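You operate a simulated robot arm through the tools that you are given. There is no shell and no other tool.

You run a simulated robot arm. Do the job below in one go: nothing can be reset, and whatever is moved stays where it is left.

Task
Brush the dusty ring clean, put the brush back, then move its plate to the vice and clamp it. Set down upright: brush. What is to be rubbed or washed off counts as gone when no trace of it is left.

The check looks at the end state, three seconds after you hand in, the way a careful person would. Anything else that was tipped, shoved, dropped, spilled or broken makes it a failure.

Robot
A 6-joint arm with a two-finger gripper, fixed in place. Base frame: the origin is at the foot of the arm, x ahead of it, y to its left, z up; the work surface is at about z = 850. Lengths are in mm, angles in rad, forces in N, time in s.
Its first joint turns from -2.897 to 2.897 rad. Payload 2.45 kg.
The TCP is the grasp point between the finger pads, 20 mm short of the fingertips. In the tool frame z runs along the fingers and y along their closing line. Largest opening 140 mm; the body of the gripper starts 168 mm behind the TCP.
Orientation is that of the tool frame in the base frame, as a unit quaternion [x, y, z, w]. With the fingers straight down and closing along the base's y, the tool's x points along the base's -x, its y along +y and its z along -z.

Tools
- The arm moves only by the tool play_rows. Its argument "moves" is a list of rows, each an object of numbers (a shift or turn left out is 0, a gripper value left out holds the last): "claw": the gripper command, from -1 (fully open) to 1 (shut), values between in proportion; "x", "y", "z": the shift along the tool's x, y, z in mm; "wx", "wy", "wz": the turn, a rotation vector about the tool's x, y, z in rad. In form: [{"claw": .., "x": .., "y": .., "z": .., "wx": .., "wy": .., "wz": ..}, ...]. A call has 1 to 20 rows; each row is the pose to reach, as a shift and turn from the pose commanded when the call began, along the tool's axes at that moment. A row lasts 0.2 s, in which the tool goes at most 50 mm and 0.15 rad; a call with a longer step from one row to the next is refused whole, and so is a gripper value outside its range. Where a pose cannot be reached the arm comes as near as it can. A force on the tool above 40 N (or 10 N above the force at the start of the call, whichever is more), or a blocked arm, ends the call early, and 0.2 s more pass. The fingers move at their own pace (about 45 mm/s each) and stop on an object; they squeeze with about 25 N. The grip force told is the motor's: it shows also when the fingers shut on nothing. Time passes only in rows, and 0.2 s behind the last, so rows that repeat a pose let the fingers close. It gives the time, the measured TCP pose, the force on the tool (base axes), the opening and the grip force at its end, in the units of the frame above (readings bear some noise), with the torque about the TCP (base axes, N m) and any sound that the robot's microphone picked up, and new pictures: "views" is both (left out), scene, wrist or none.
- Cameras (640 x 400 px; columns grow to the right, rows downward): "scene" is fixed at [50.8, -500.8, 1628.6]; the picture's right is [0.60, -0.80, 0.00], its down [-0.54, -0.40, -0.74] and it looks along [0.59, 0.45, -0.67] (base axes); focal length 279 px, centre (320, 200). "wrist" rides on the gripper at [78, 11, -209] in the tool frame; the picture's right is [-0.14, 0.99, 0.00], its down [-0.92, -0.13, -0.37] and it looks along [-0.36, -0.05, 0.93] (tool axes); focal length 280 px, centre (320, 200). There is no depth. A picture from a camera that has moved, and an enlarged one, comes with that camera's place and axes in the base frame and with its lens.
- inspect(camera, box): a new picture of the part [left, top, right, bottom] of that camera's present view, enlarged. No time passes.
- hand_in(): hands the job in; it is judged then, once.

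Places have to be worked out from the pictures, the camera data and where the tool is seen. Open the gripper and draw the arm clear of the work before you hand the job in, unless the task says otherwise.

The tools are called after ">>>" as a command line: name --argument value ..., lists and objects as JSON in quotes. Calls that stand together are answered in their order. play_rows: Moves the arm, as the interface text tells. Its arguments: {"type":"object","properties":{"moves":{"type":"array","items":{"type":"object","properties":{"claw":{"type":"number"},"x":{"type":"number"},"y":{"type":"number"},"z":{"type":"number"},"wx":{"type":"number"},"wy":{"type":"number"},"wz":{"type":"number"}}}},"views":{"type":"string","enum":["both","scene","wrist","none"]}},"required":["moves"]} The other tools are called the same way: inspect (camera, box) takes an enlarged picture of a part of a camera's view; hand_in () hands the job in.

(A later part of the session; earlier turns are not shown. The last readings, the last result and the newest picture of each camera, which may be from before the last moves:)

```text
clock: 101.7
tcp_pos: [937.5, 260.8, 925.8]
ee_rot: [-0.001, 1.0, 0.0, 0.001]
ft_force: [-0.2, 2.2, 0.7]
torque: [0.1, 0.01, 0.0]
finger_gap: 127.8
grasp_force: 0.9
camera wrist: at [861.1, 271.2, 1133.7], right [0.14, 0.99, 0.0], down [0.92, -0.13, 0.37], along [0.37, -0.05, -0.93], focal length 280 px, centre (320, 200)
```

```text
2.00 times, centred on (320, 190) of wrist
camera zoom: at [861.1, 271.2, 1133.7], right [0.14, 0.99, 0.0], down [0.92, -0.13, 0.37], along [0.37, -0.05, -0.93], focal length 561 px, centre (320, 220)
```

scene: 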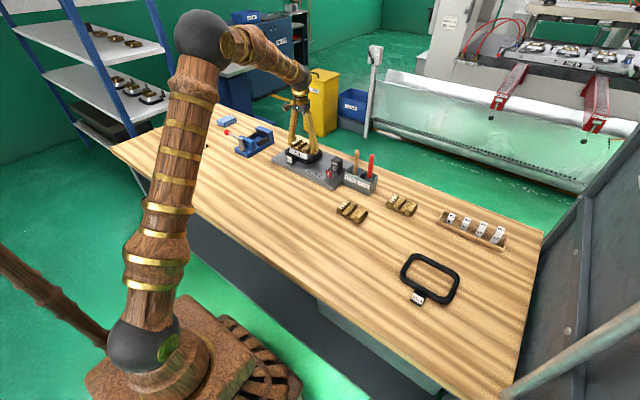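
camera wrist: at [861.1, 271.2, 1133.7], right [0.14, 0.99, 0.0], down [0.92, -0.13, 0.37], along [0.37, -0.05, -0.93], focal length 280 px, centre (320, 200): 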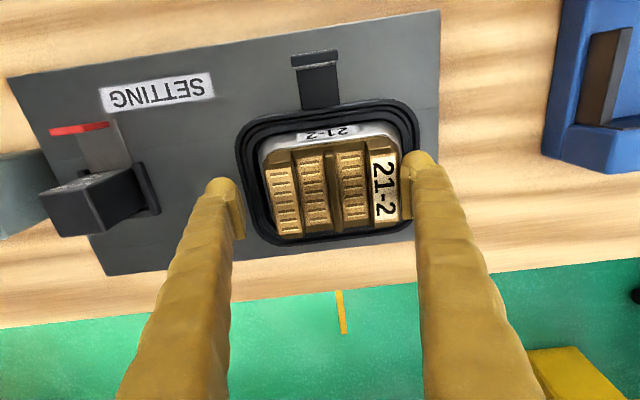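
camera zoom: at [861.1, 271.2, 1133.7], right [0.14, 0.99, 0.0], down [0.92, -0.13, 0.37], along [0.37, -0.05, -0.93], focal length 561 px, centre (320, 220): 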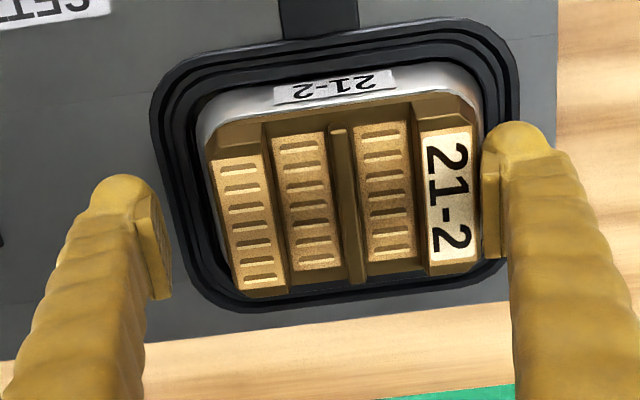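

Contact is made (2 N). I push another ~3.5 mm, then compare margins.

>>> play_rows --moves '[{"y": -1.2}, {"y": -2.4}, {"y": -3.5}, {"y": -3.5}]' --views "wrist"

>>> inspect --camera "wrist" --box '[200, 90, 440, 290]'

>>> inspect --camera "scene" --box '[275, 120, 335, 175]'

```text
clock: 102.7
tcp_pos: [939.2, 256.1, 926.3]
ee_rot: [-0.001, 1.0, 0.001, 0.002]
ft_force: [-1.4, 5.5, 1.7]
torque: [0.14, -0.01, 0.15]
finger_gap: 130.0
grasp_force: 2.9
camera wrist: at [860.9, 267.4, 1133.5], right [0.14, 0.99, 0.0], down [0.92, -0.13, 0.37], along [0.37, -0.05, -0.93], focal length 280 px, centre (320, 200)
```

wrist: 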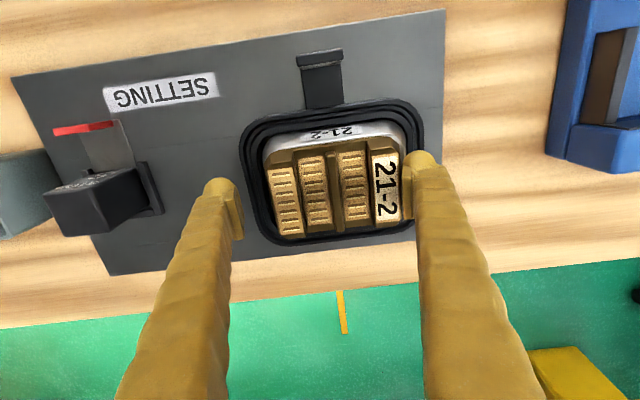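

```text
2.00 times, centred on (320, 190) of wrist
camera zoom: at [860.9, 267.4, 1133.5], right [0.14, 0.99, 0.0], down [0.92, -0.13, 0.37], along [0.37, -0.05, -0.93], focal length 561 px, centre (320, 220)
```

zoom: 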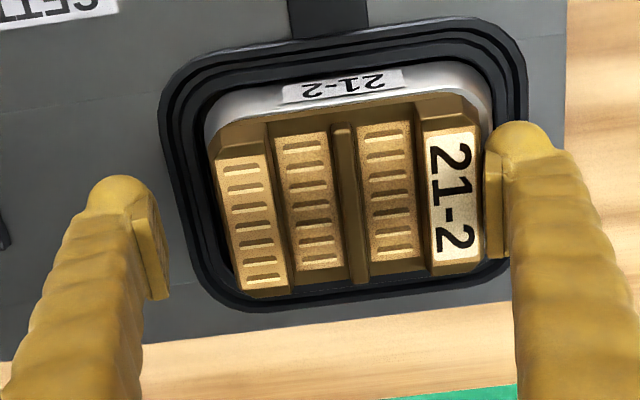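

```text
7.27 times, centred on (305, 148) of scene
camera zoom: at [50.8, -500.8, 1628.6], right [0.6, -0.8, 0.0], down [-0.54, -0.4, -0.74], along [0.59, 0.45, -0.67], focal length 2032 px, centre (429, 582)
```

zoom: 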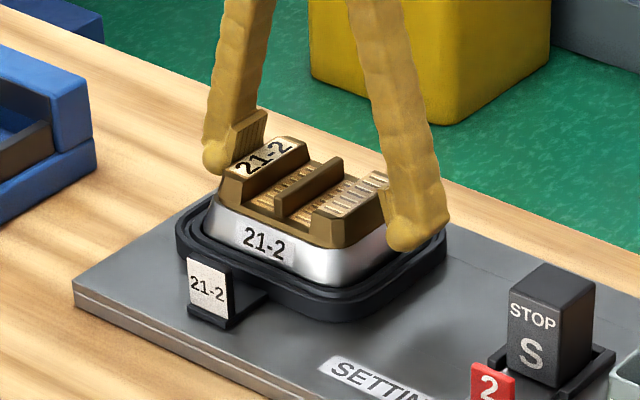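

Now the margins are balanced (~3.5 mm each side), so the plate is centred on its seat. I back off, centre the gripper on the plate (+11.8 in y, -2.4 in x), lower to z≈919 and close gradually.

>>> play_rows --moves '[{"claw": -0.8, "y": 5, "x": 1}, {"y": 11.8, "x": 2.4}, {"y": 11.8, "x": 2.4, "z": 4}, {"y": 11.8, "x": 2.4, "z": 6.5}, {"y": 11.8, "x": 2.4, "z": 6.5, "claw": -0.68}, {"y": 11.8, "x": 2.4, "z": 6.5, "claw": -0.62}, {"y": 11.8, "x": 2.4, "z": 6.5, "claw": -0.58}, {"y": 11.8, "x": 2.4, "z": 6.5, "claw": -0.55}, {"y": 11.8, "x": 2.4, "z": 6.5, "claw": -0.52}, {"y": 11.8, "x": 2.4, "z": 6.5, "claw": -0.52}]' --views "wrist"

>>> inspect --camera "wrist" --box '[200, 90, 440, 290]'

```text
clock: 104.9
tcp_pos: [937.3, 268.1, 920.0]
ee_rot: [-0.001, 1.0, 0.001, 0.003]
ft_force: [0.5, 6.9, 26.2]
torque: [1.68, 0.07, 0.02]
finger_gap: 114.5
grasp_force: 6.0
camera wrist: at [858.9, 278.6, 1127.9], right [0.14, 0.99, 0.0], down [0.92, -0.13, 0.37], along [0.37, -0.05, -0.93], focal length 280 px, centre (320, 200)
```

wrist: 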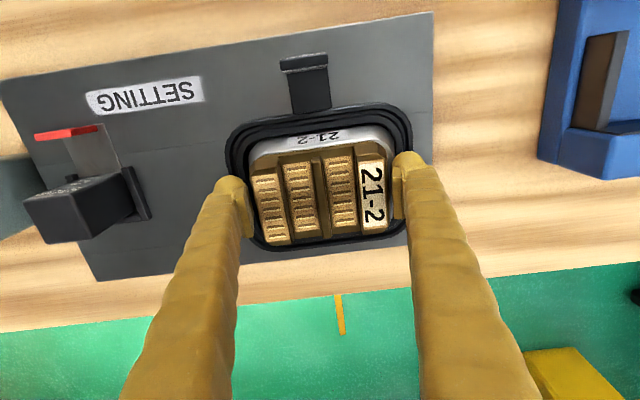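

```text
2.00 times, centred on (320, 190) of wrist
camera zoom: at [858.9, 278.6, 1127.9], right [0.14, 0.99, 0.0], down [0.92, -0.13, 0.37], along [0.37, -0.05, -0.93], focal length 561 px, centre (320, 220)
```

zoom: 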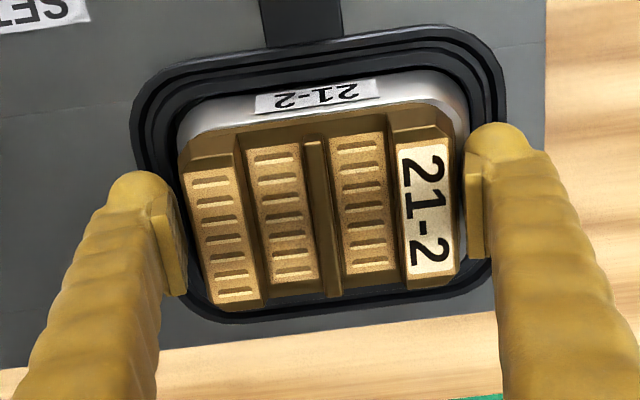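

The +y finger pressed on the silver: the silver's centre works out to y ≈ 271.8. I open, raise a little, shift +3.6 mm and try again.

>>> play_rows --moves '[{"claw": -0.8, "z": -3}, {"claw": -0.8, "z": -6}, {"y": 3.6, "z": -6}, {"y": 3.6, "z": -3}, {"y": 3.6, "z": -0.5}, {"y": 3.6, "z": -0.5, "claw": -0.68}, {"y": 3.6, "z": -0.5, "claw": -0.62}, {"y": 3.6, "z": -0.5, "claw": -0.58}, {"y": 3.6, "z": -0.5, "claw": -0.55}, {"y": 3.6, "z": -0.5, "claw": -0.55}]' --views "wrist"

>>> inspect --camera "wrist" --box '[200, 90, 440, 290]'

```text
clock: 107.1
tcp_pos: [936.4, 271.6, 920.2]
ee_rot: [0.0, 1.0, 0.002, 0.002]
ft_force: [-0.2, -2.5, 2.0]
torque: [-0.07, -0.01, 0.03]
finger_gap: 110.0
grasp_force: 1.6
camera wrist: at [858.3, 282.7, 1128.6], right [0.14, 0.99, 0.0], down [0.92, -0.13, 0.37], along [0.37, -0.05, -0.93], focal length 280 px, centre (320, 200)
```

wrist: 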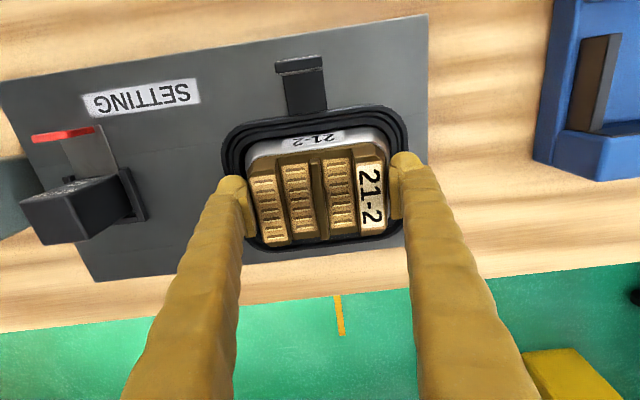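

```text
2.00 times, centred on (320, 190) of wrist
camera zoom: at [858.3, 282.7, 1128.6], right [0.14, 0.99, 0.0], down [0.92, -0.13, 0.37], along [0.37, -0.05, -0.93], focal length 561 px, centre (320, 220)
```

zoom: 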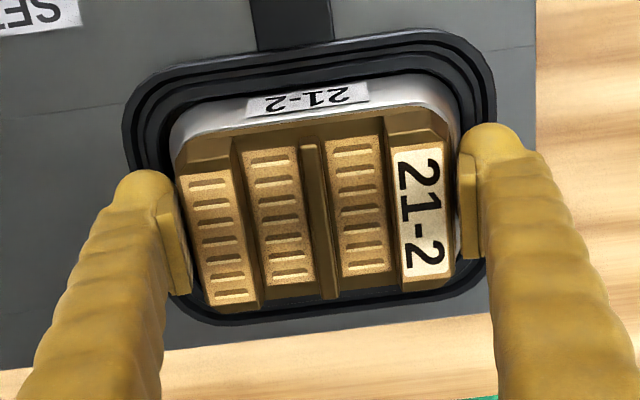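

Light, nearly balanced contact at 110 mm. I close fully and read the force and gap.

>>> play_rows --moves '[{"claw": -0.6}, {"claw": -0.5}, {"claw": -0.3}, {"claw": 1}, {"claw": 1}]' --views "wrist"

>>> inspect --camera "wrist" --box '[200, 90, 440, 290]'

>>> inspect --camera "scene" --box '[275, 120, 335, 175]'

```text
clock: 108.3
tcp_pos: [936.1, 271.4, 921.0]
ee_rot: [-0.001, 1.0, 0.0, 0.003]
ft_force: [-0.7, -2.5, 2.0]
torque: [0.11, 0.09, 0.02]
finger_gap: 108.5
grasp_force: 24.8
camera wrist: at [858.2, 282.7, 1128.6], right [0.14, 0.99, 0.0], down [0.92, -0.13, 0.37], along [0.37, -0.05, -0.93], focal length 280 px, centre (320, 200)
```

wrist: 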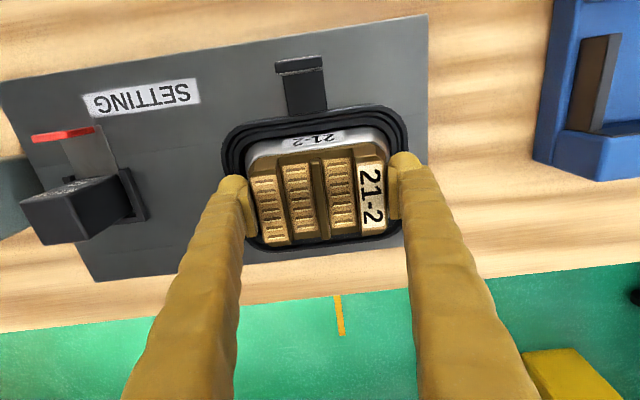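

```text
2.00 times, centred on (320, 190) of wrist
camera zoom: at [858.2, 282.7, 1128.6], right [0.14, 0.99, 0.0], down [0.92, -0.13, 0.37], along [0.37, -0.05, -0.93], focal length 561 px, centre (320, 220)
```

zoom: 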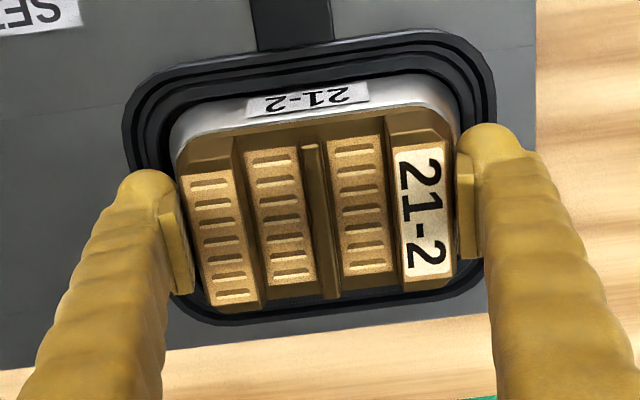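

```text
7.27 times, centred on (305, 148) of scene
camera zoom: at [50.8, -500.8, 1628.6], right [0.6, -0.8, 0.0], down [-0.54, -0.4, -0.74], along [0.59, 0.45, -0.67], focal length 2032 px, centre (429, 582)
```

zoom: 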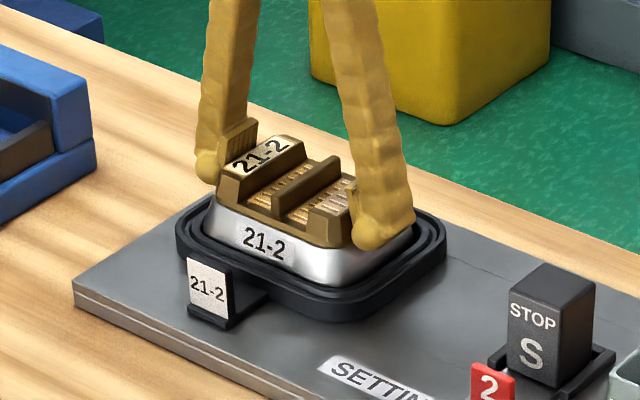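

Gripped at 108.5 mm, 25 N, much lower on the ends. I lift by 3 mm slowly and check the gap.

>>> play_rows --moves '[{"claw": 1, "z": -1}, {"z": -2}, {"z": -3}, {"z": -3}]' --views "none"

```text
clock: 109.3
tcp_pos: [936.6, 271.4, 922.8]
ee_rot: [-0.001, 1.0, 0.002, 0.002]
ft_force: [-0.2, 0.1, 0.2]
torque: [0.03, 0.05, -0.02]
finger_gap: 106.9
grasp_force: 25.1
```

The gap shrank to 106.9 while the plate stayed put: friction is too low for the sloped ends (~14°), and the silver seat below is flush so the vertical edge can't be reached this way. Since the plate slides on its seat, I'll turn it 90° in place so its ends overhang, then grip below the bottom edge. First I ease the grip up to z≈928 (tips above the silver).

>>> play_rows --moves '[{"claw": 1, "z": -2}, {"z": -4}, {"z": -5}, {"z": -5}]' --views "none"

```text
clock: 110.3
tcp_pos: [936.7, 272.4, 927.3]
ee_rot: [-0.001, 1.0, 0.001, 0.002]
ft_force: [0.0, 0.0, -4.0]
torque: [-0.04, -0.01, 0.02]
finger_gap: 106.5
grasp_force: 25.0
```

Interesting: the gap stayed at 106.5 mm and the tool now carries 4 N — the plate may be lifting. I look.

>>> inspect --camera "scene" --box '[275, 120, 335, 175]'

>>> inspect --camera "wrist" --box '[200, 90, 440, 290]'

```text
7.27 times, centred on (305, 148) of scene
camera zoom: at [50.8, -500.8, 1628.6], right [0.6, -0.8, 0.0], down [-0.54, -0.4, -0.74], along [0.59, 0.45, -0.67], focal length 2032 px, centre (429, 582)
```

zoom: 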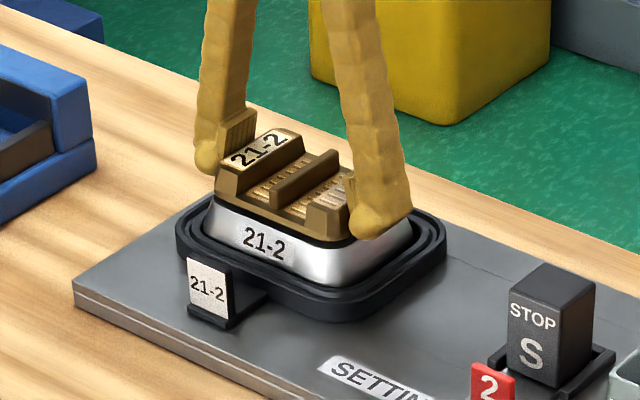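

```text
2.00 times, centred on (320, 190) of wrist
camera zoom: at [858.9, 284.4, 1135.5], right [0.14, 0.99, 0.0], down [0.92, -0.13, 0.37], along [0.37, -0.05, -0.93], focal length 561 px, centre (320, 220)
```

zoom: 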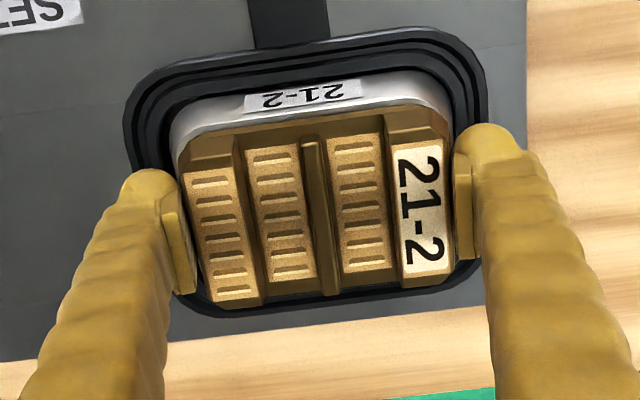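

The plate is off its seat and held (weight ≈ 4 N). I continue lifting gently.

>>> play_rows --moves '[{"claw": 1, "z": -2}, {"z": -5}, {"z": -9}, {"z": -14}, {"z": -20}, {"z": -26}, {"z": -32}, {"z": -36}, {"z": -38}, {"z": -38}]'

>>> inspect --camera "scene" --box '[265, 110, 335, 175]'

>>> inspect --camera "wrist" --box '[200, 90, 440, 290]'

```text
clock: 112.5
tcp_pos: [935.7, 270.7, 965.1]
ee_rot: [-0.001, 1.0, 0.001, 0.002]
ft_force: [0.2, -0.1, -5.2]
torque: [0.02, 0.01, 0.01]
finger_gap: 106.1
grasp_force: 25.3
camera wrist: at [857.7, 282.7, 1173.9], right [0.14, 0.99, 0.0], down [0.92, -0.13, 0.37], along [0.37, -0.05, -0.93], focal length 280 px, centre (320, 200)
```

scene: 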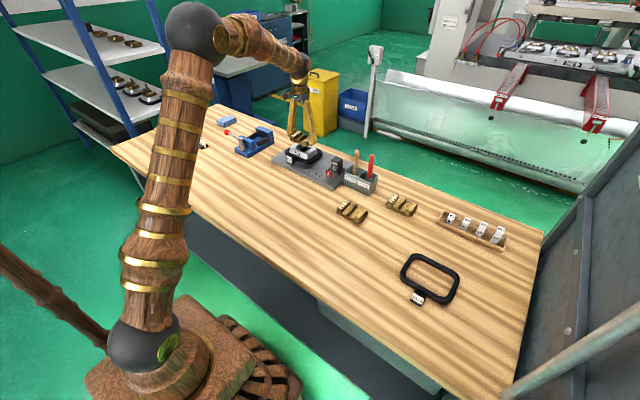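
wrist: 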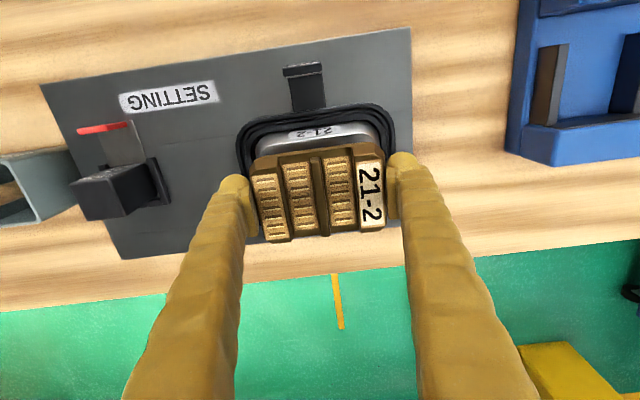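

```text
6.15 times, centred on (300, 142) of scene
camera zoom: at [50.8, -500.8, 1628.6], right [0.6, -0.8, 0.0], down [-0.54, -0.4, -0.74], along [0.59, 0.45, -0.67], focal length 1719 px, centre (443, 554)
```

zoom: 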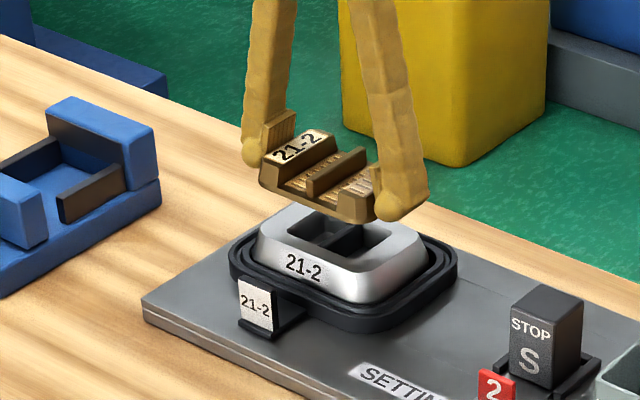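

```text
2.00 times, centred on (320, 190) of wrist
camera zoom: at [857.7, 282.7, 1173.9], right [0.14, 0.99, 0.0], down [0.92, -0.13, 0.37], along [0.37, -0.05, -0.93], focal length 561 px, centre (320, 220)
```

zoom: 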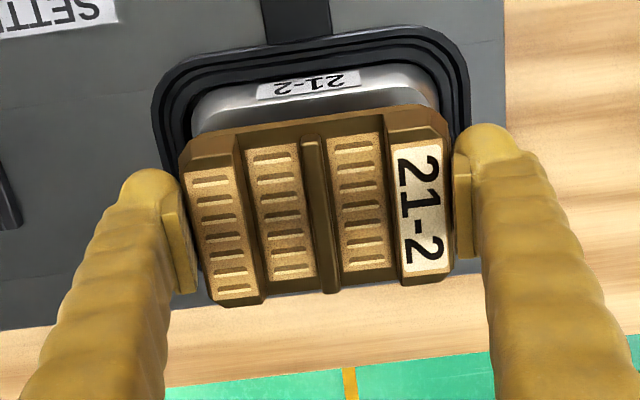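

The plate hangs level between the fingers. I raise it to z≈1010 and carry it gently to above the vice.

>>> play_rows --moves '[{"claw": 1, "z": -6}, {"z": -15}, {"z": -27}, {"z": -38, "y": 4, "x": 1}, {"z": -44, "y": 14, "x": 4}, {"z": -45, "y": 30, "x": 8}, {"z": -45, "y": 50, "x": 13}, {"z": -45, "y": 73, "x": 19}, {"z": -45, "y": 97, "x": 25}, {"z": -45, "y": 121, "x": 31}, {"z": -45, "y": 145, "x": 37}, {"z": -45, "y": 169, "x": 43}, {"z": -45, "y": 193, "x": 50}, {"z": -45, "y": 215, "x": 56}, {"z": -45, "y": 235, "x": 61}, {"z": -45, "y": 250, "x": 65}, {"z": -45, "y": 260, "x": 68}, {"z": -45, "y": 266, "x": 69}, {"z": -45, "y": 266, "x": 69}]'

>>> inspect --camera "wrist" --box '[200, 40, 440, 260]'

>>> inspect --camera "scene" --box '[215, 80, 305, 165]'

```text
clock: 116.5
tcp_pos: [867.2, 537.5, 1012.0]
ee_rot: [0.0, 1.0, 0.0, 0.002]
ft_force: [1.0, 0.4, -5.8]
torque: [0.0, 0.02, 0.02]
finger_gap: 105.8
grasp_force: 25.3
camera wrist: at [789.4, 548.0, 1219.9], right [0.14, 0.99, 0.0], down [0.92, -0.13, 0.37], along [0.37, -0.05, -0.93], focal length 280 px, centre (320, 200)
```

scene: 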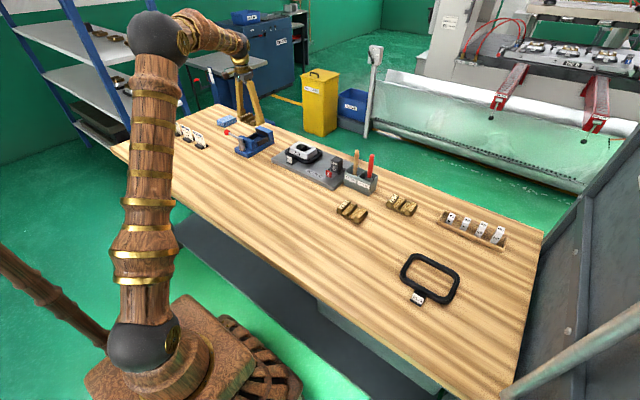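
wrist: 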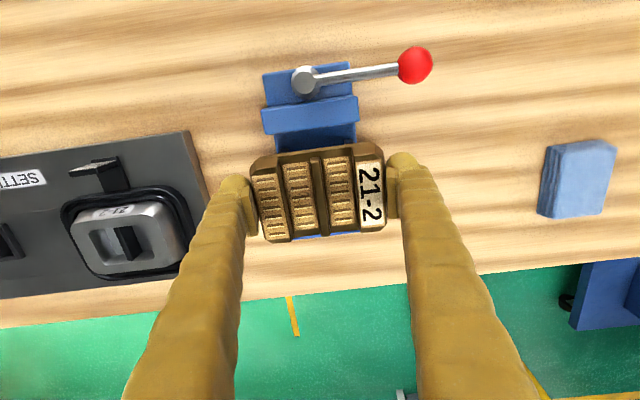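

```text
1.82 times, centred on (320, 150) of wrist
camera zoom: at [789.4, 548.0, 1219.9], right [0.14, 0.99, 0.0], down [0.92, -0.13, 0.37], along [0.37, -0.05, -0.93], focal length 510 px, centre (320, 291)
```

zoom: 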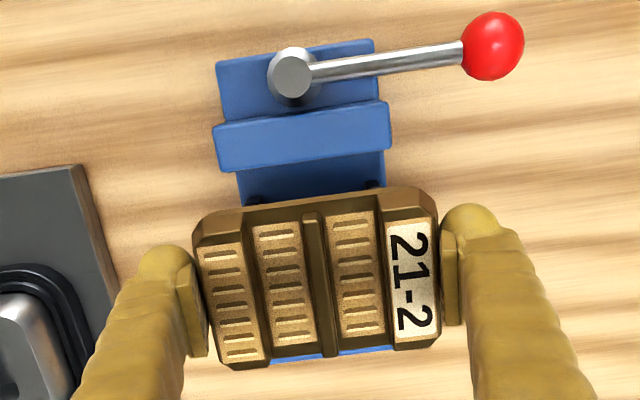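

```text
4.71 times, centred on (260, 122) of scene
camera zoom: at [50.8, -500.8, 1628.6], right [0.6, -0.8, 0.0], down [-0.54, -0.4, -0.74], along [0.59, 0.45, -0.67], focal length 1315 px, centre (602, 565)
```

zoom: 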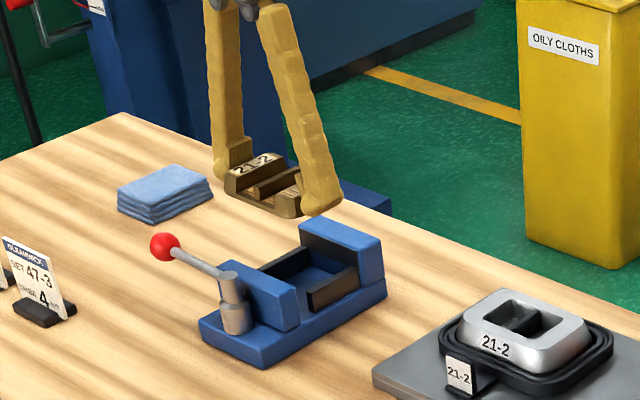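

The plate is above the vice, level. I lower to just above the jaw tops (plate bottom ≈ 933) and check clearances.

>>> play_rows --moves '[{"claw": 1, "z": 5}, {"z": 13}, {"z": 23}, {"z": 34}, {"z": 45}, {"z": 54}, {"z": 58}, {"z": 60}, {"z": 60}]'

>>> inspect --camera "wrist" --box '[220, 60, 420, 260]'

>>> inspect --camera "scene" --box '[220, 100, 290, 165]'

```text
clock: 118.5
tcp_pos: [866.7, 536.8, 948.9]
ee_rot: [-0.001, 1.0, 0.0, 0.002]
ft_force: [0.3, -0.9, -5.5]
torque: [0.01, 0.02, -0.02]
finger_gap: 105.9
grasp_force: 24.9
camera wrist: at [789.7, 548.1, 1158.2], right [0.14, 0.99, 0.0], down [0.92, -0.13, 0.37], along [0.37, -0.05, -0.93], focal length 280 px, centre (320, 200)
```

scene: 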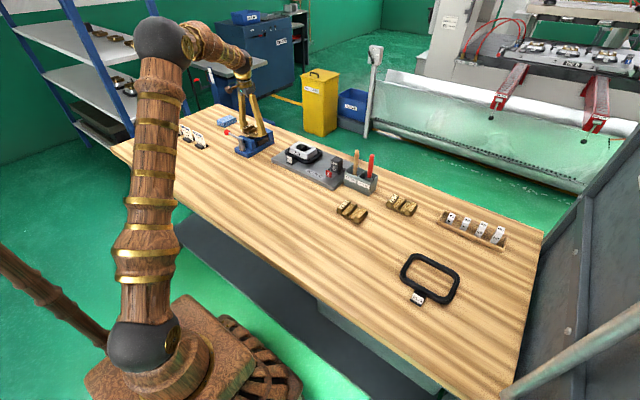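
wrist: 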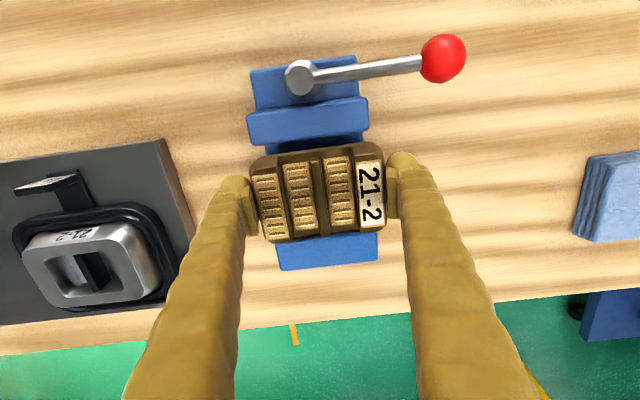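

```text
2.00 times, centred on (320, 160) of wrist
camera zoom: at [789.7, 548.1, 1158.2], right [0.14, 0.99, 0.0], down [0.92, -0.13, 0.37], along [0.37, -0.05, -0.93], focal length 561 px, centre (320, 280)
```

zoom: 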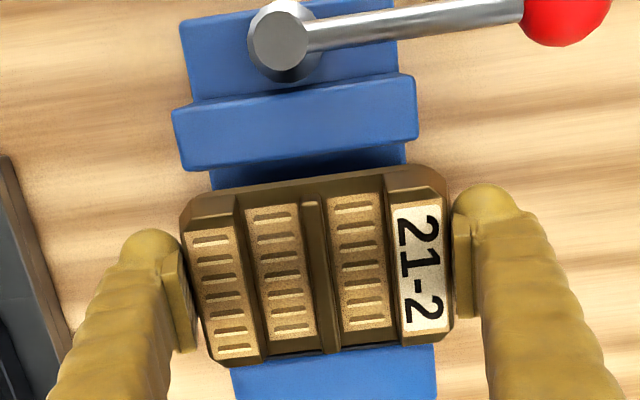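

```text
6.15 times, centred on (255, 132) of scene
camera zoom: at [50.8, -500.8, 1628.6], right [0.6, -0.8, 0.0], down [-0.54, -0.4, -0.74], along [0.59, 0.45, -0.67], focal length 1719 px, centre (720, 615)
```

zoom: 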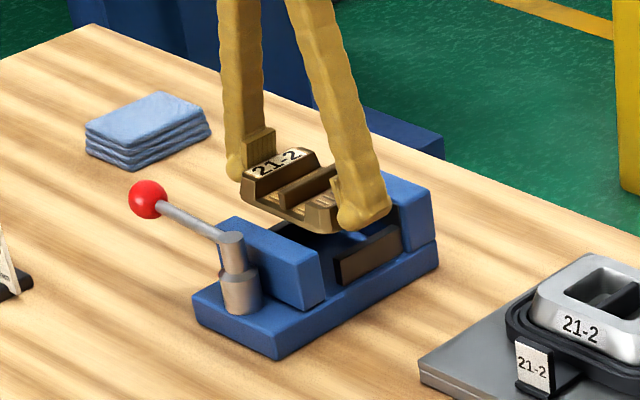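

The plate sits ~4 mm too far toward the rear jaw; I shift -3.5 mm in x and lower slowly between the jaws to just above the bars.

>>> play_rows --moves '[{"claw": 1, "x": 3.5}, {"x": 3.5, "z": 4}, {"x": 3.5, "z": 8}, {"x": 3.5, "z": 12}, {"x": 3.5, "z": 16}, {"x": 3.5, "z": 19}, {"x": 3.5, "z": 19}]'

>>> inspect --camera "wrist" --box '[220, 60, 420, 260]'

>>> inspect --camera "scene" --box '[225, 105, 285, 160]'

```text
clock: 120.1
tcp_pos: [864.8, 537.8, 931.8]
ee_rot: [-0.001, 1.0, 0.002, 0.002]
ft_force: [-1.1, 0.4, -5.7]
torque: [0.02, 0.02, 0.01]
finger_gap: 106.2
grasp_force: 25.2
camera wrist: at [786.8, 548.4, 1139.1], right [0.14, 0.99, 0.0], down [0.92, -0.13, 0.37], along [0.37, -0.05, -0.93], focal length 280 px, centre (320, 200)
```

scene: 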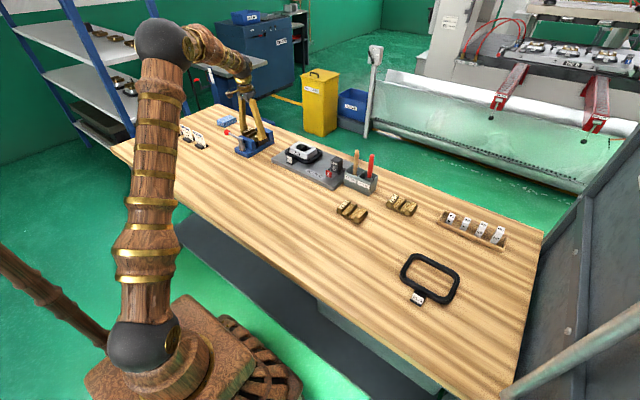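
wrist: 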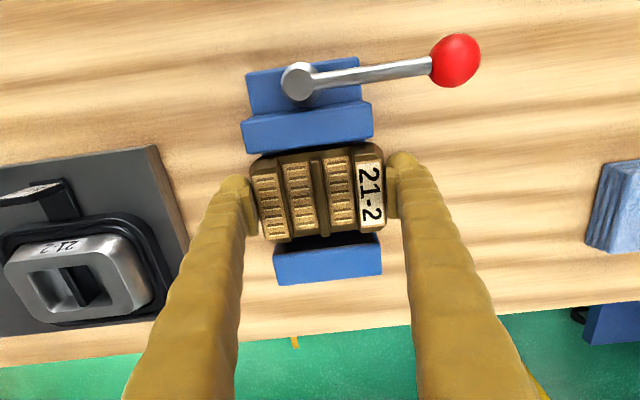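

```text
2.00 times, centred on (320, 160) of wrist
camera zoom: at [786.8, 548.4, 1139.1], right [0.14, 0.99, 0.0], down [0.92, -0.13, 0.37], along [0.37, -0.05, -0.93], focal length 561 px, centre (320, 280)
```

zoom: 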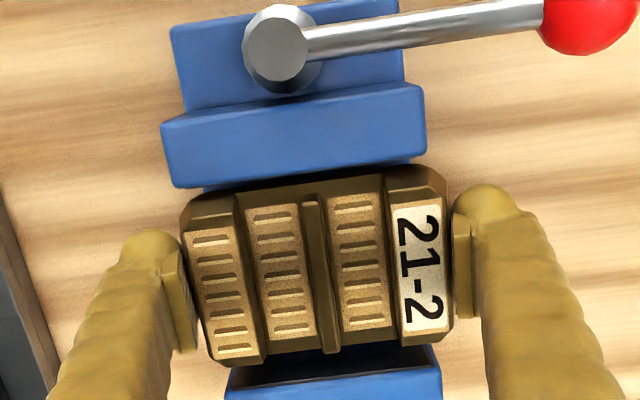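

```text
7.27 times, centred on (255, 132) of scene
camera zoom: at [50.8, -500.8, 1628.6], right [0.6, -0.8, 0.0], down [-0.54, -0.4, -0.74], along [0.59, 0.45, -0.67], focal length 2032 px, centre (793, 691)
```

zoom: 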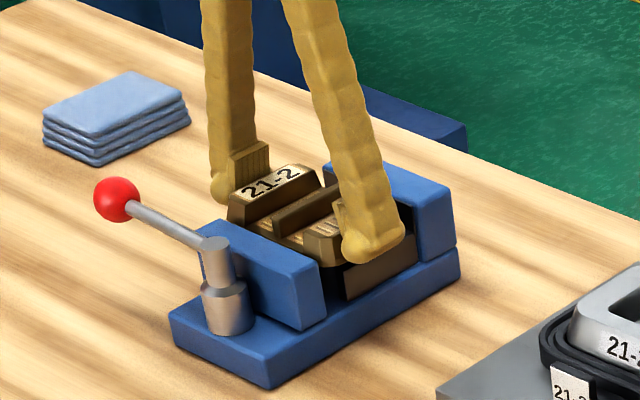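

The plate is between the jaws with clearance on both sides. I lower in small steps until it rests on the bars (load transfers from -5.7 N).

>>> play_rows --moves '[{"claw": 1, "z": 1.5}, {"z": 3}, {"z": 4.5}, {"z": 4.5}]' --views "none"

```text
clock: 121.1
tcp_pos: [862.9, 539.2, 928.2]
ee_rot: [0.0, 1.0, 0.001, 0.001]
ft_force: [-0.7, 0.3, -4.8]
torque: [-0.02, 0.02, 0.0]
finger_gap: 105.7
grasp_force: 25.0
```

>>> play_rows --moves '[{"claw": 1, "z": 1}, {"z": 2}, {"z": 2}]' --views "none"

```text
clock: 121.9
tcp_pos: [863.7, 538.9, 925.2]
ee_rot: [-0.001, 1.0, 0.0, 0.002]
ft_force: [-0.2, 0.5, -5.0]
torque: [0.01, -0.02, 0.01]
finger_gap: 105.6
grasp_force: 25.1
```

>>> play_rows --moves '[{"claw": 1, "z": 1}, {"z": 2}, {"z": 2}]'

>>> inspect --camera "scene" --box '[225, 105, 285, 160]'

>>> inspect --camera "wrist" --box '[220, 60, 420, 260]'

```text
clock: 122.7
tcp_pos: [864.8, 538.7, 925.7]
ee_rot: [-0.001, 1.0, 0.001, 0.002]
ft_force: [0.4, -0.3, -5.4]
torque: [0.0, -0.01, 0.04]
finger_gap: 105.7
grasp_force: 24.8
camera wrist: at [786.9, 549.3, 1132.2], right [0.14, 0.99, 0.0], down [0.92, -0.13, 0.37], along [0.37, -0.05, -0.93], focal length 280 px, centre (320, 200)
```

scene: 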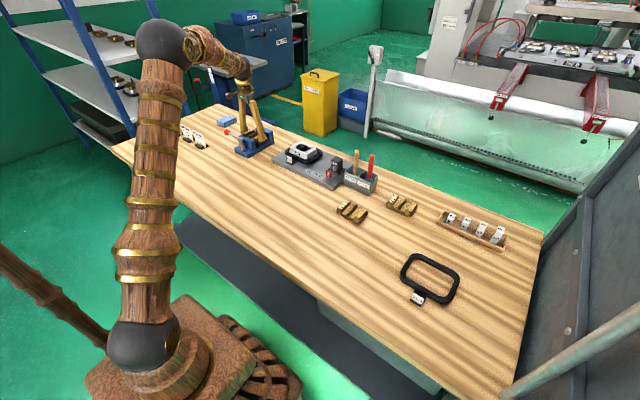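
wrist: 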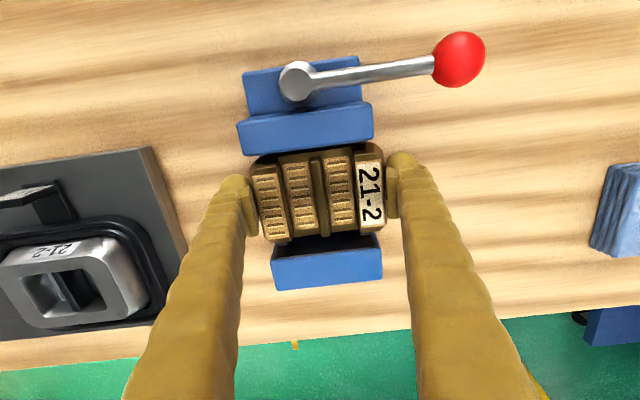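

```text
7.27 times, centred on (255, 132) of scene
camera zoom: at [50.8, -500.8, 1628.6], right [0.6, -0.8, 0.0], down [-0.54, -0.4, -0.74], along [0.59, 0.45, -0.67], focal length 2032 px, centre (793, 691)
```

zoom: 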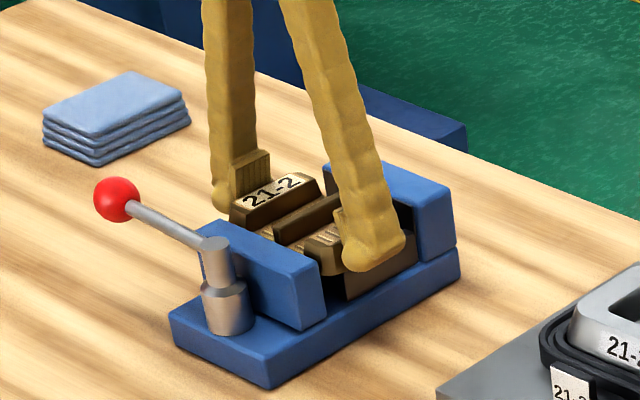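

```text
2.00 times, centred on (320, 160) of wrist
camera zoom: at [786.9, 549.3, 1132.2], right [0.14, 0.99, 0.0], down [0.92, -0.13, 0.37], along [0.37, -0.05, -0.93], focal length 561 px, centre (320, 280)
```

zoom: 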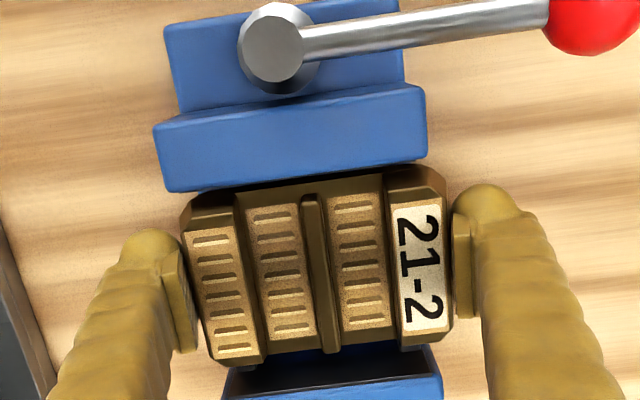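

Still carrying the weight; clearances front/rear look balanced. I lower further in 1 mm steps.

>>> play_rows --moves '[{"claw": 1, "z": 1}, {"z": 2}, {"z": 2}]' --views "none"

>>> play_rows --moves '[{"claw": 1, "z": 0.7}, {"z": 1.4}, {"z": 1.4}]' --views "none"

```text
clock: 123.5
tcp_pos: [863.8, 538.2, 922.3]
ee_rot: [0.0, 1.0, 0.001, 0.001]
ft_force: [1.4, -6.0, 0.2]
torque: [0.0, -0.12, -0.21]
finger_gap: 105.8
grasp_force: 25.4
```

```text
clock: 124.3
tcp_pos: [863.1, 537.3, 922.0]
ee_rot: [0.0, 1.0, 0.001, 0.004]
ft_force: [-0.5, -18.4, 11.6]
torque: [0.2, -0.12, -0.13]
finger_gap: 105.8
grasp_force: 24.7
```

Contact, but with a sideways force of -18 N in y. I lift slightly and look before going on.

>>> play_rows --moves '[{"claw": 1, "z": -1}, {"z": -2}, {"z": -2}]'

>>> inspect --camera "scene" --box '[225, 105, 285, 160]'

>>> inspect --camera "wrist" --box '[220, 60, 420, 260]'

```text
clock: 125.1
tcp_pos: [863.9, 536.5, 922.7]
ee_rot: [0.0, 1.0, 0.001, 0.002]
ft_force: [4.5, -20.6, -1.5]
torque: [-0.3, -0.03, 0.09]
finger_gap: 105.3
grasp_force: 25.5
camera wrist: at [785.6, 548.9, 1130.2], right [0.14, 0.99, 0.0], down [0.92, -0.13, 0.37], along [0.37, -0.05, -0.93], focal length 280 px, centre (320, 200)
```

scene: 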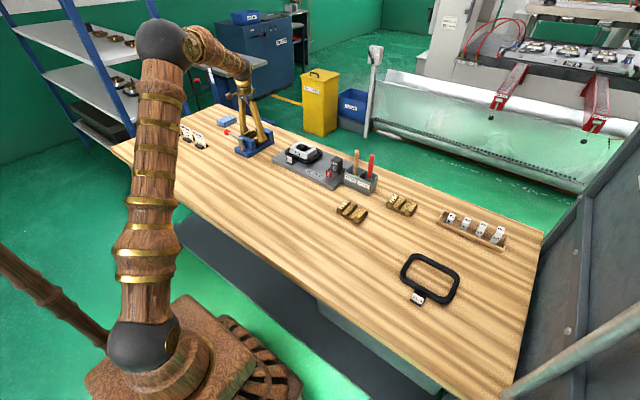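
wrist: 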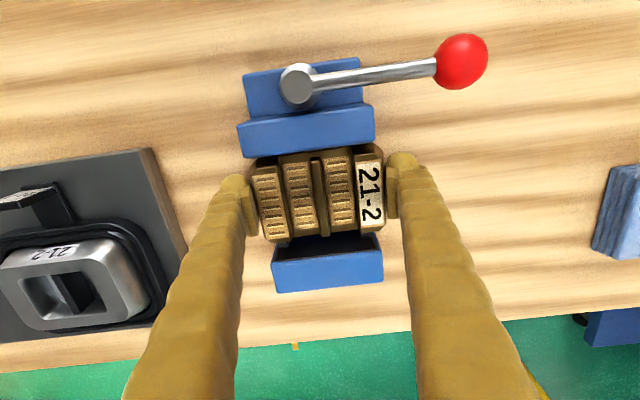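

```text
7.27 times, centred on (255, 132) of scene
camera zoom: at [50.8, -500.8, 1628.6], right [0.6, -0.8, 0.0], down [-0.54, -0.4, -0.74], along [0.59, 0.45, -0.67], focal length 2032 px, centre (793, 691)
```

zoom: 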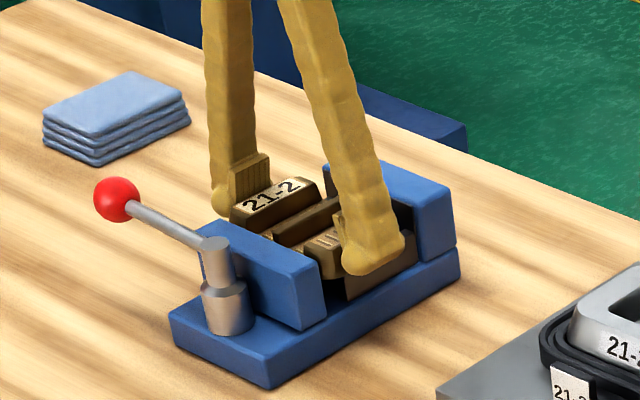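

```text
2.00 times, centred on (320, 160) of wrist
camera zoom: at [785.6, 548.9, 1130.2], right [0.14, 0.99, 0.0], down [0.92, -0.13, 0.37], along [0.37, -0.05, -0.93], focal length 561 px, centre (320, 280)
```

zoom: 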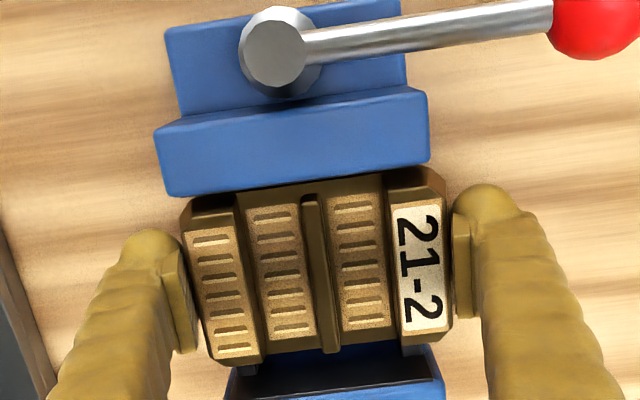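

The sideways force persists after a 2 mm lift, so something is dragging laterally. I lift 8 mm more and read again.

>>> play_rows --moves '[{"claw": 1, "z": -2}, {"z": -5}, {"z": -8}, {"z": -8}]'

>>> inspect --camera "scene" --box '[225, 105, 285, 160]'

>>> inspect --camera "wrist" --box '[220, 60, 420, 260]'

```text
clock: 126.1
tcp_pos: [863.3, 538.6, 928.3]
ee_rot: [-0.001, 1.0, 0.002, 0.002]
ft_force: [0.3, -0.8, -5.7]
torque: [-0.03, 0.0, 0.0]
finger_gap: 105.3
grasp_force: 24.9
camera wrist: at [786.2, 548.6, 1137.3], right [0.14, 0.99, 0.0], down [0.92, -0.13, 0.37], along [0.37, -0.05, -0.93], focal length 280 px, centre (320, 200)
```

scene: 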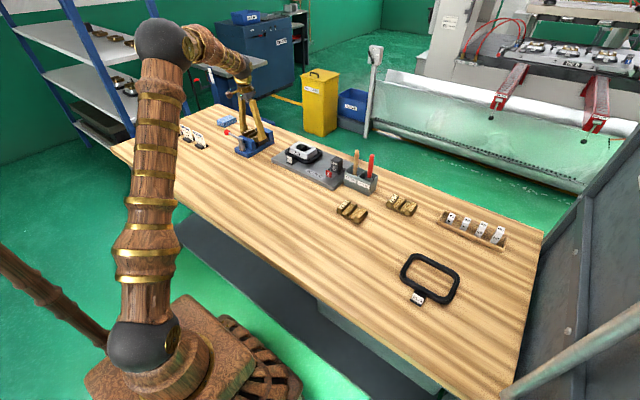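
wrist: 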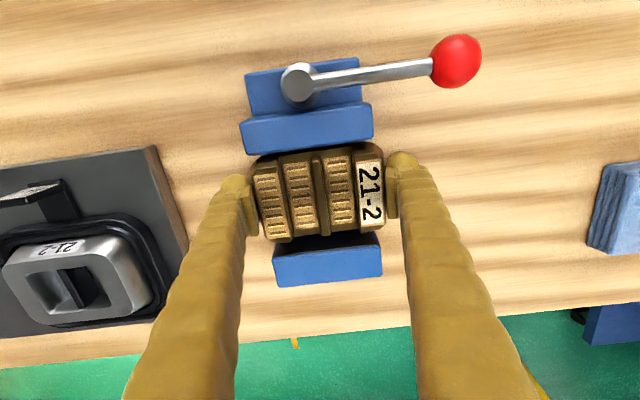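

```text
7.27 times, centred on (255, 132) of scene
camera zoom: at [50.8, -500.8, 1628.6], right [0.6, -0.8, 0.0], down [-0.54, -0.4, -0.74], along [0.59, 0.45, -0.67], focal length 2032 px, centre (793, 691)
```

zoom: 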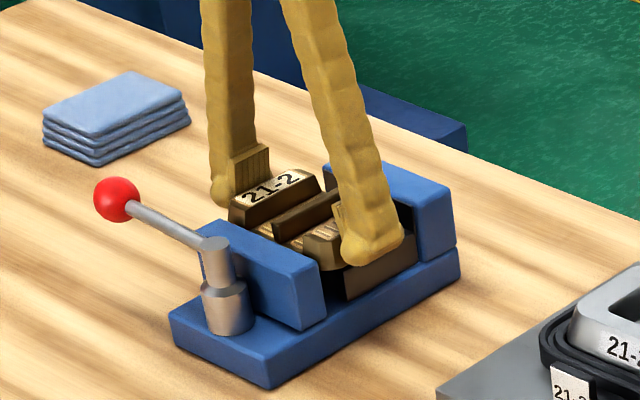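

```text
2.00 times, centred on (320, 160) of wrist
camera zoom: at [786.2, 548.6, 1137.3], right [0.14, 0.99, 0.0], down [0.92, -0.13, 0.37], along [0.37, -0.05, -0.93], focal length 561 px, centre (320, 280)
```

zoom: 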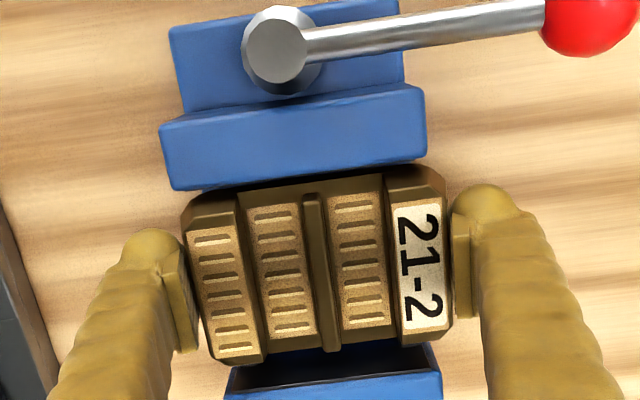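

Free again (hanging weight only). The lateral push at plate-bottom level means the plate is slightly too far +y for its seat between/on the bars. I shift -2 mm in y and lower again in small steps.

>>> play_rows --moves '[{"claw": 1, "y": -2}, {"y": -2, "z": 2}, {"y": -2, "z": 4}, {"y": -2, "z": 4}]' --views "none"

>>> play_rows --moves '[{"claw": 1, "z": 1}, {"z": 2}, {"z": 2}]' --views "none"

```text
clock: 127.1
tcp_pos: [864.5, 534.8, 926.0]
ee_rot: [0.0, 1.0, 0.001, 0.002]
ft_force: [0.0, -0.6, -4.4]
torque: [0.01, 0.02, 0.01]
finger_gap: 104.9
grasp_force: 25.1
```

```text
clock: 127.9
tcp_pos: [866.2, 534.4, 925.3]
ee_rot: [0.0, 1.0, 0.001, 0.001]
ft_force: [-0.1, -0.4, -4.6]
torque: [0.01, 0.02, 0.04]
finger_gap: 105.1
grasp_force: 25.8
```

>>> play_rows --moves '[{"claw": 1, "z": 1}, {"z": 1.5}, {"z": 1.5}]' --views "none"

>>> play_rows --moves '[{"claw": 1, "z": 1}, {"z": 1}]' --views "none"

```text
clock: 128.7
tcp_pos: [864.1, 535.6, 922.5]
ee_rot: [0.0, 1.0, 0.001, 0.001]
ft_force: [0.1, -0.4, -4.6]
torque: [-0.02, 0.02, 0.03]
finger_gap: 105.0
grasp_force: 25.3
```

```text
clock: 129.3
tcp_pos: [863.9, 535.0, 921.4]
ee_rot: [0.0, 1.0, 0.001, 0.003]
ft_force: [0.9, -1.9, -2.5]
torque: [0.16, 0.06, -0.04]
finger_gap: 105.2
grasp_force: 25.2
```

>>> play_rows --moves '[{"claw": 1, "z": 0.8}, {"z": 0.8}]' --views "none"

```text
clock: 129.9
tcp_pos: [863.5, 536.5, 922.0]
ee_rot: [0.0, 1.0, 0.001, 0.003]
ft_force: [0.4, -1.0, 14.3]
torque: [0.78, 0.12, -0.03]
finger_gap: 105.3
grasp_force: 25.0
```

Now it rests with vertical load (14 N) and hardly any side force. I ease up slightly and look before releasing.

>>> play_rows --moves '[{"claw": 1, "z": -0.7}, {"z": -0.7}]'

>>> inspect --camera "scene" --box '[225, 105, 285, 160]'

>>> inspect --camera "wrist" --box '[220, 60, 420, 260]'

```text
clock: 130.5
tcp_pos: [864.5, 535.2, 921.5]
ee_rot: [0.001, 1.0, 0.002, 0.002]
ft_force: [4.8, 2.9, 10.0]
torque: [0.73, -0.23, -0.17]
finger_gap: 105.0
grasp_force: 24.9
camera wrist: at [785.6, 546.3, 1129.0], right [0.14, 0.99, 0.0], down [0.92, -0.13, 0.37], along [0.37, -0.05, -0.93], focal length 280 px, centre (320, 200)
```

scene: 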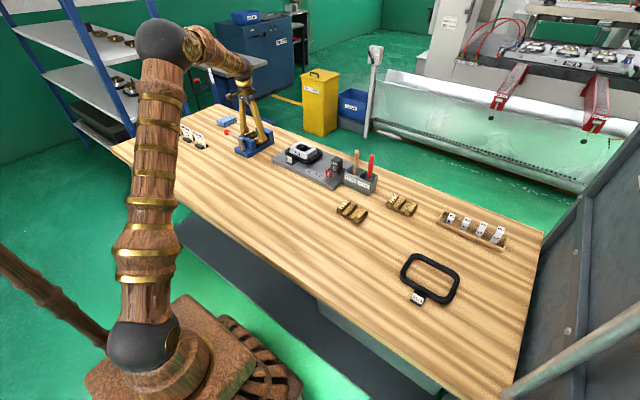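
wrist: 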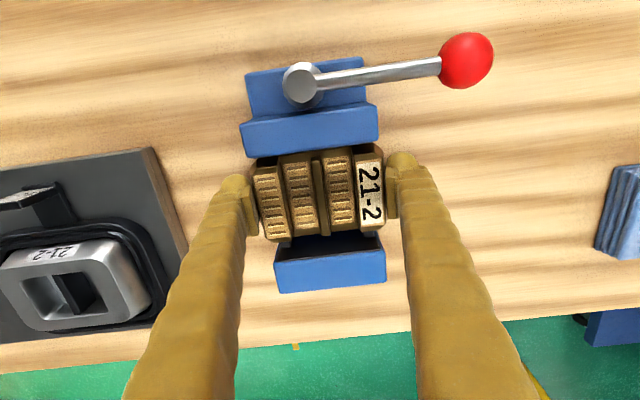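

```text
7.27 times, centred on (255, 132) of scene
camera zoom: at [50.8, -500.8, 1628.6], right [0.6, -0.8, 0.0], down [-0.54, -0.4, -0.74], along [0.59, 0.45, -0.67], focal length 2032 px, centre (793, 691)
```

zoom: 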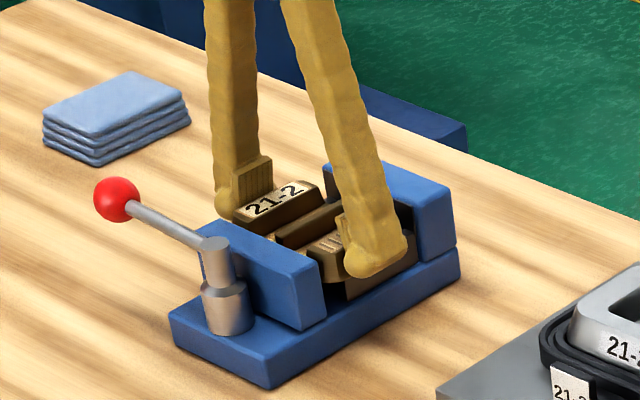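

```text
2.00 times, centred on (320, 160) of wrist
camera zoom: at [785.6, 546.3, 1129.0], right [0.14, 0.99, 0.0], down [0.92, -0.13, 0.37], along [0.37, -0.05, -0.93], focal length 561 px, centre (320, 280)
```

zoom: 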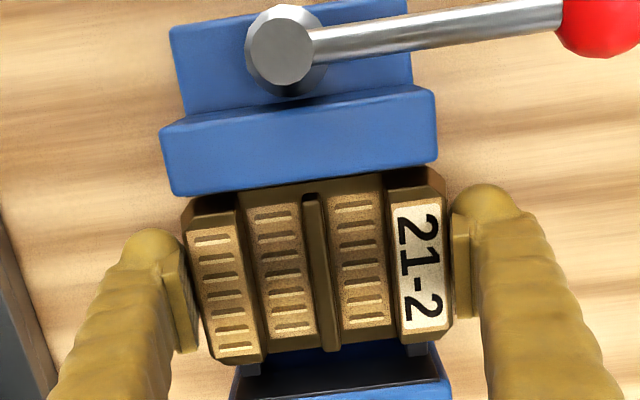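

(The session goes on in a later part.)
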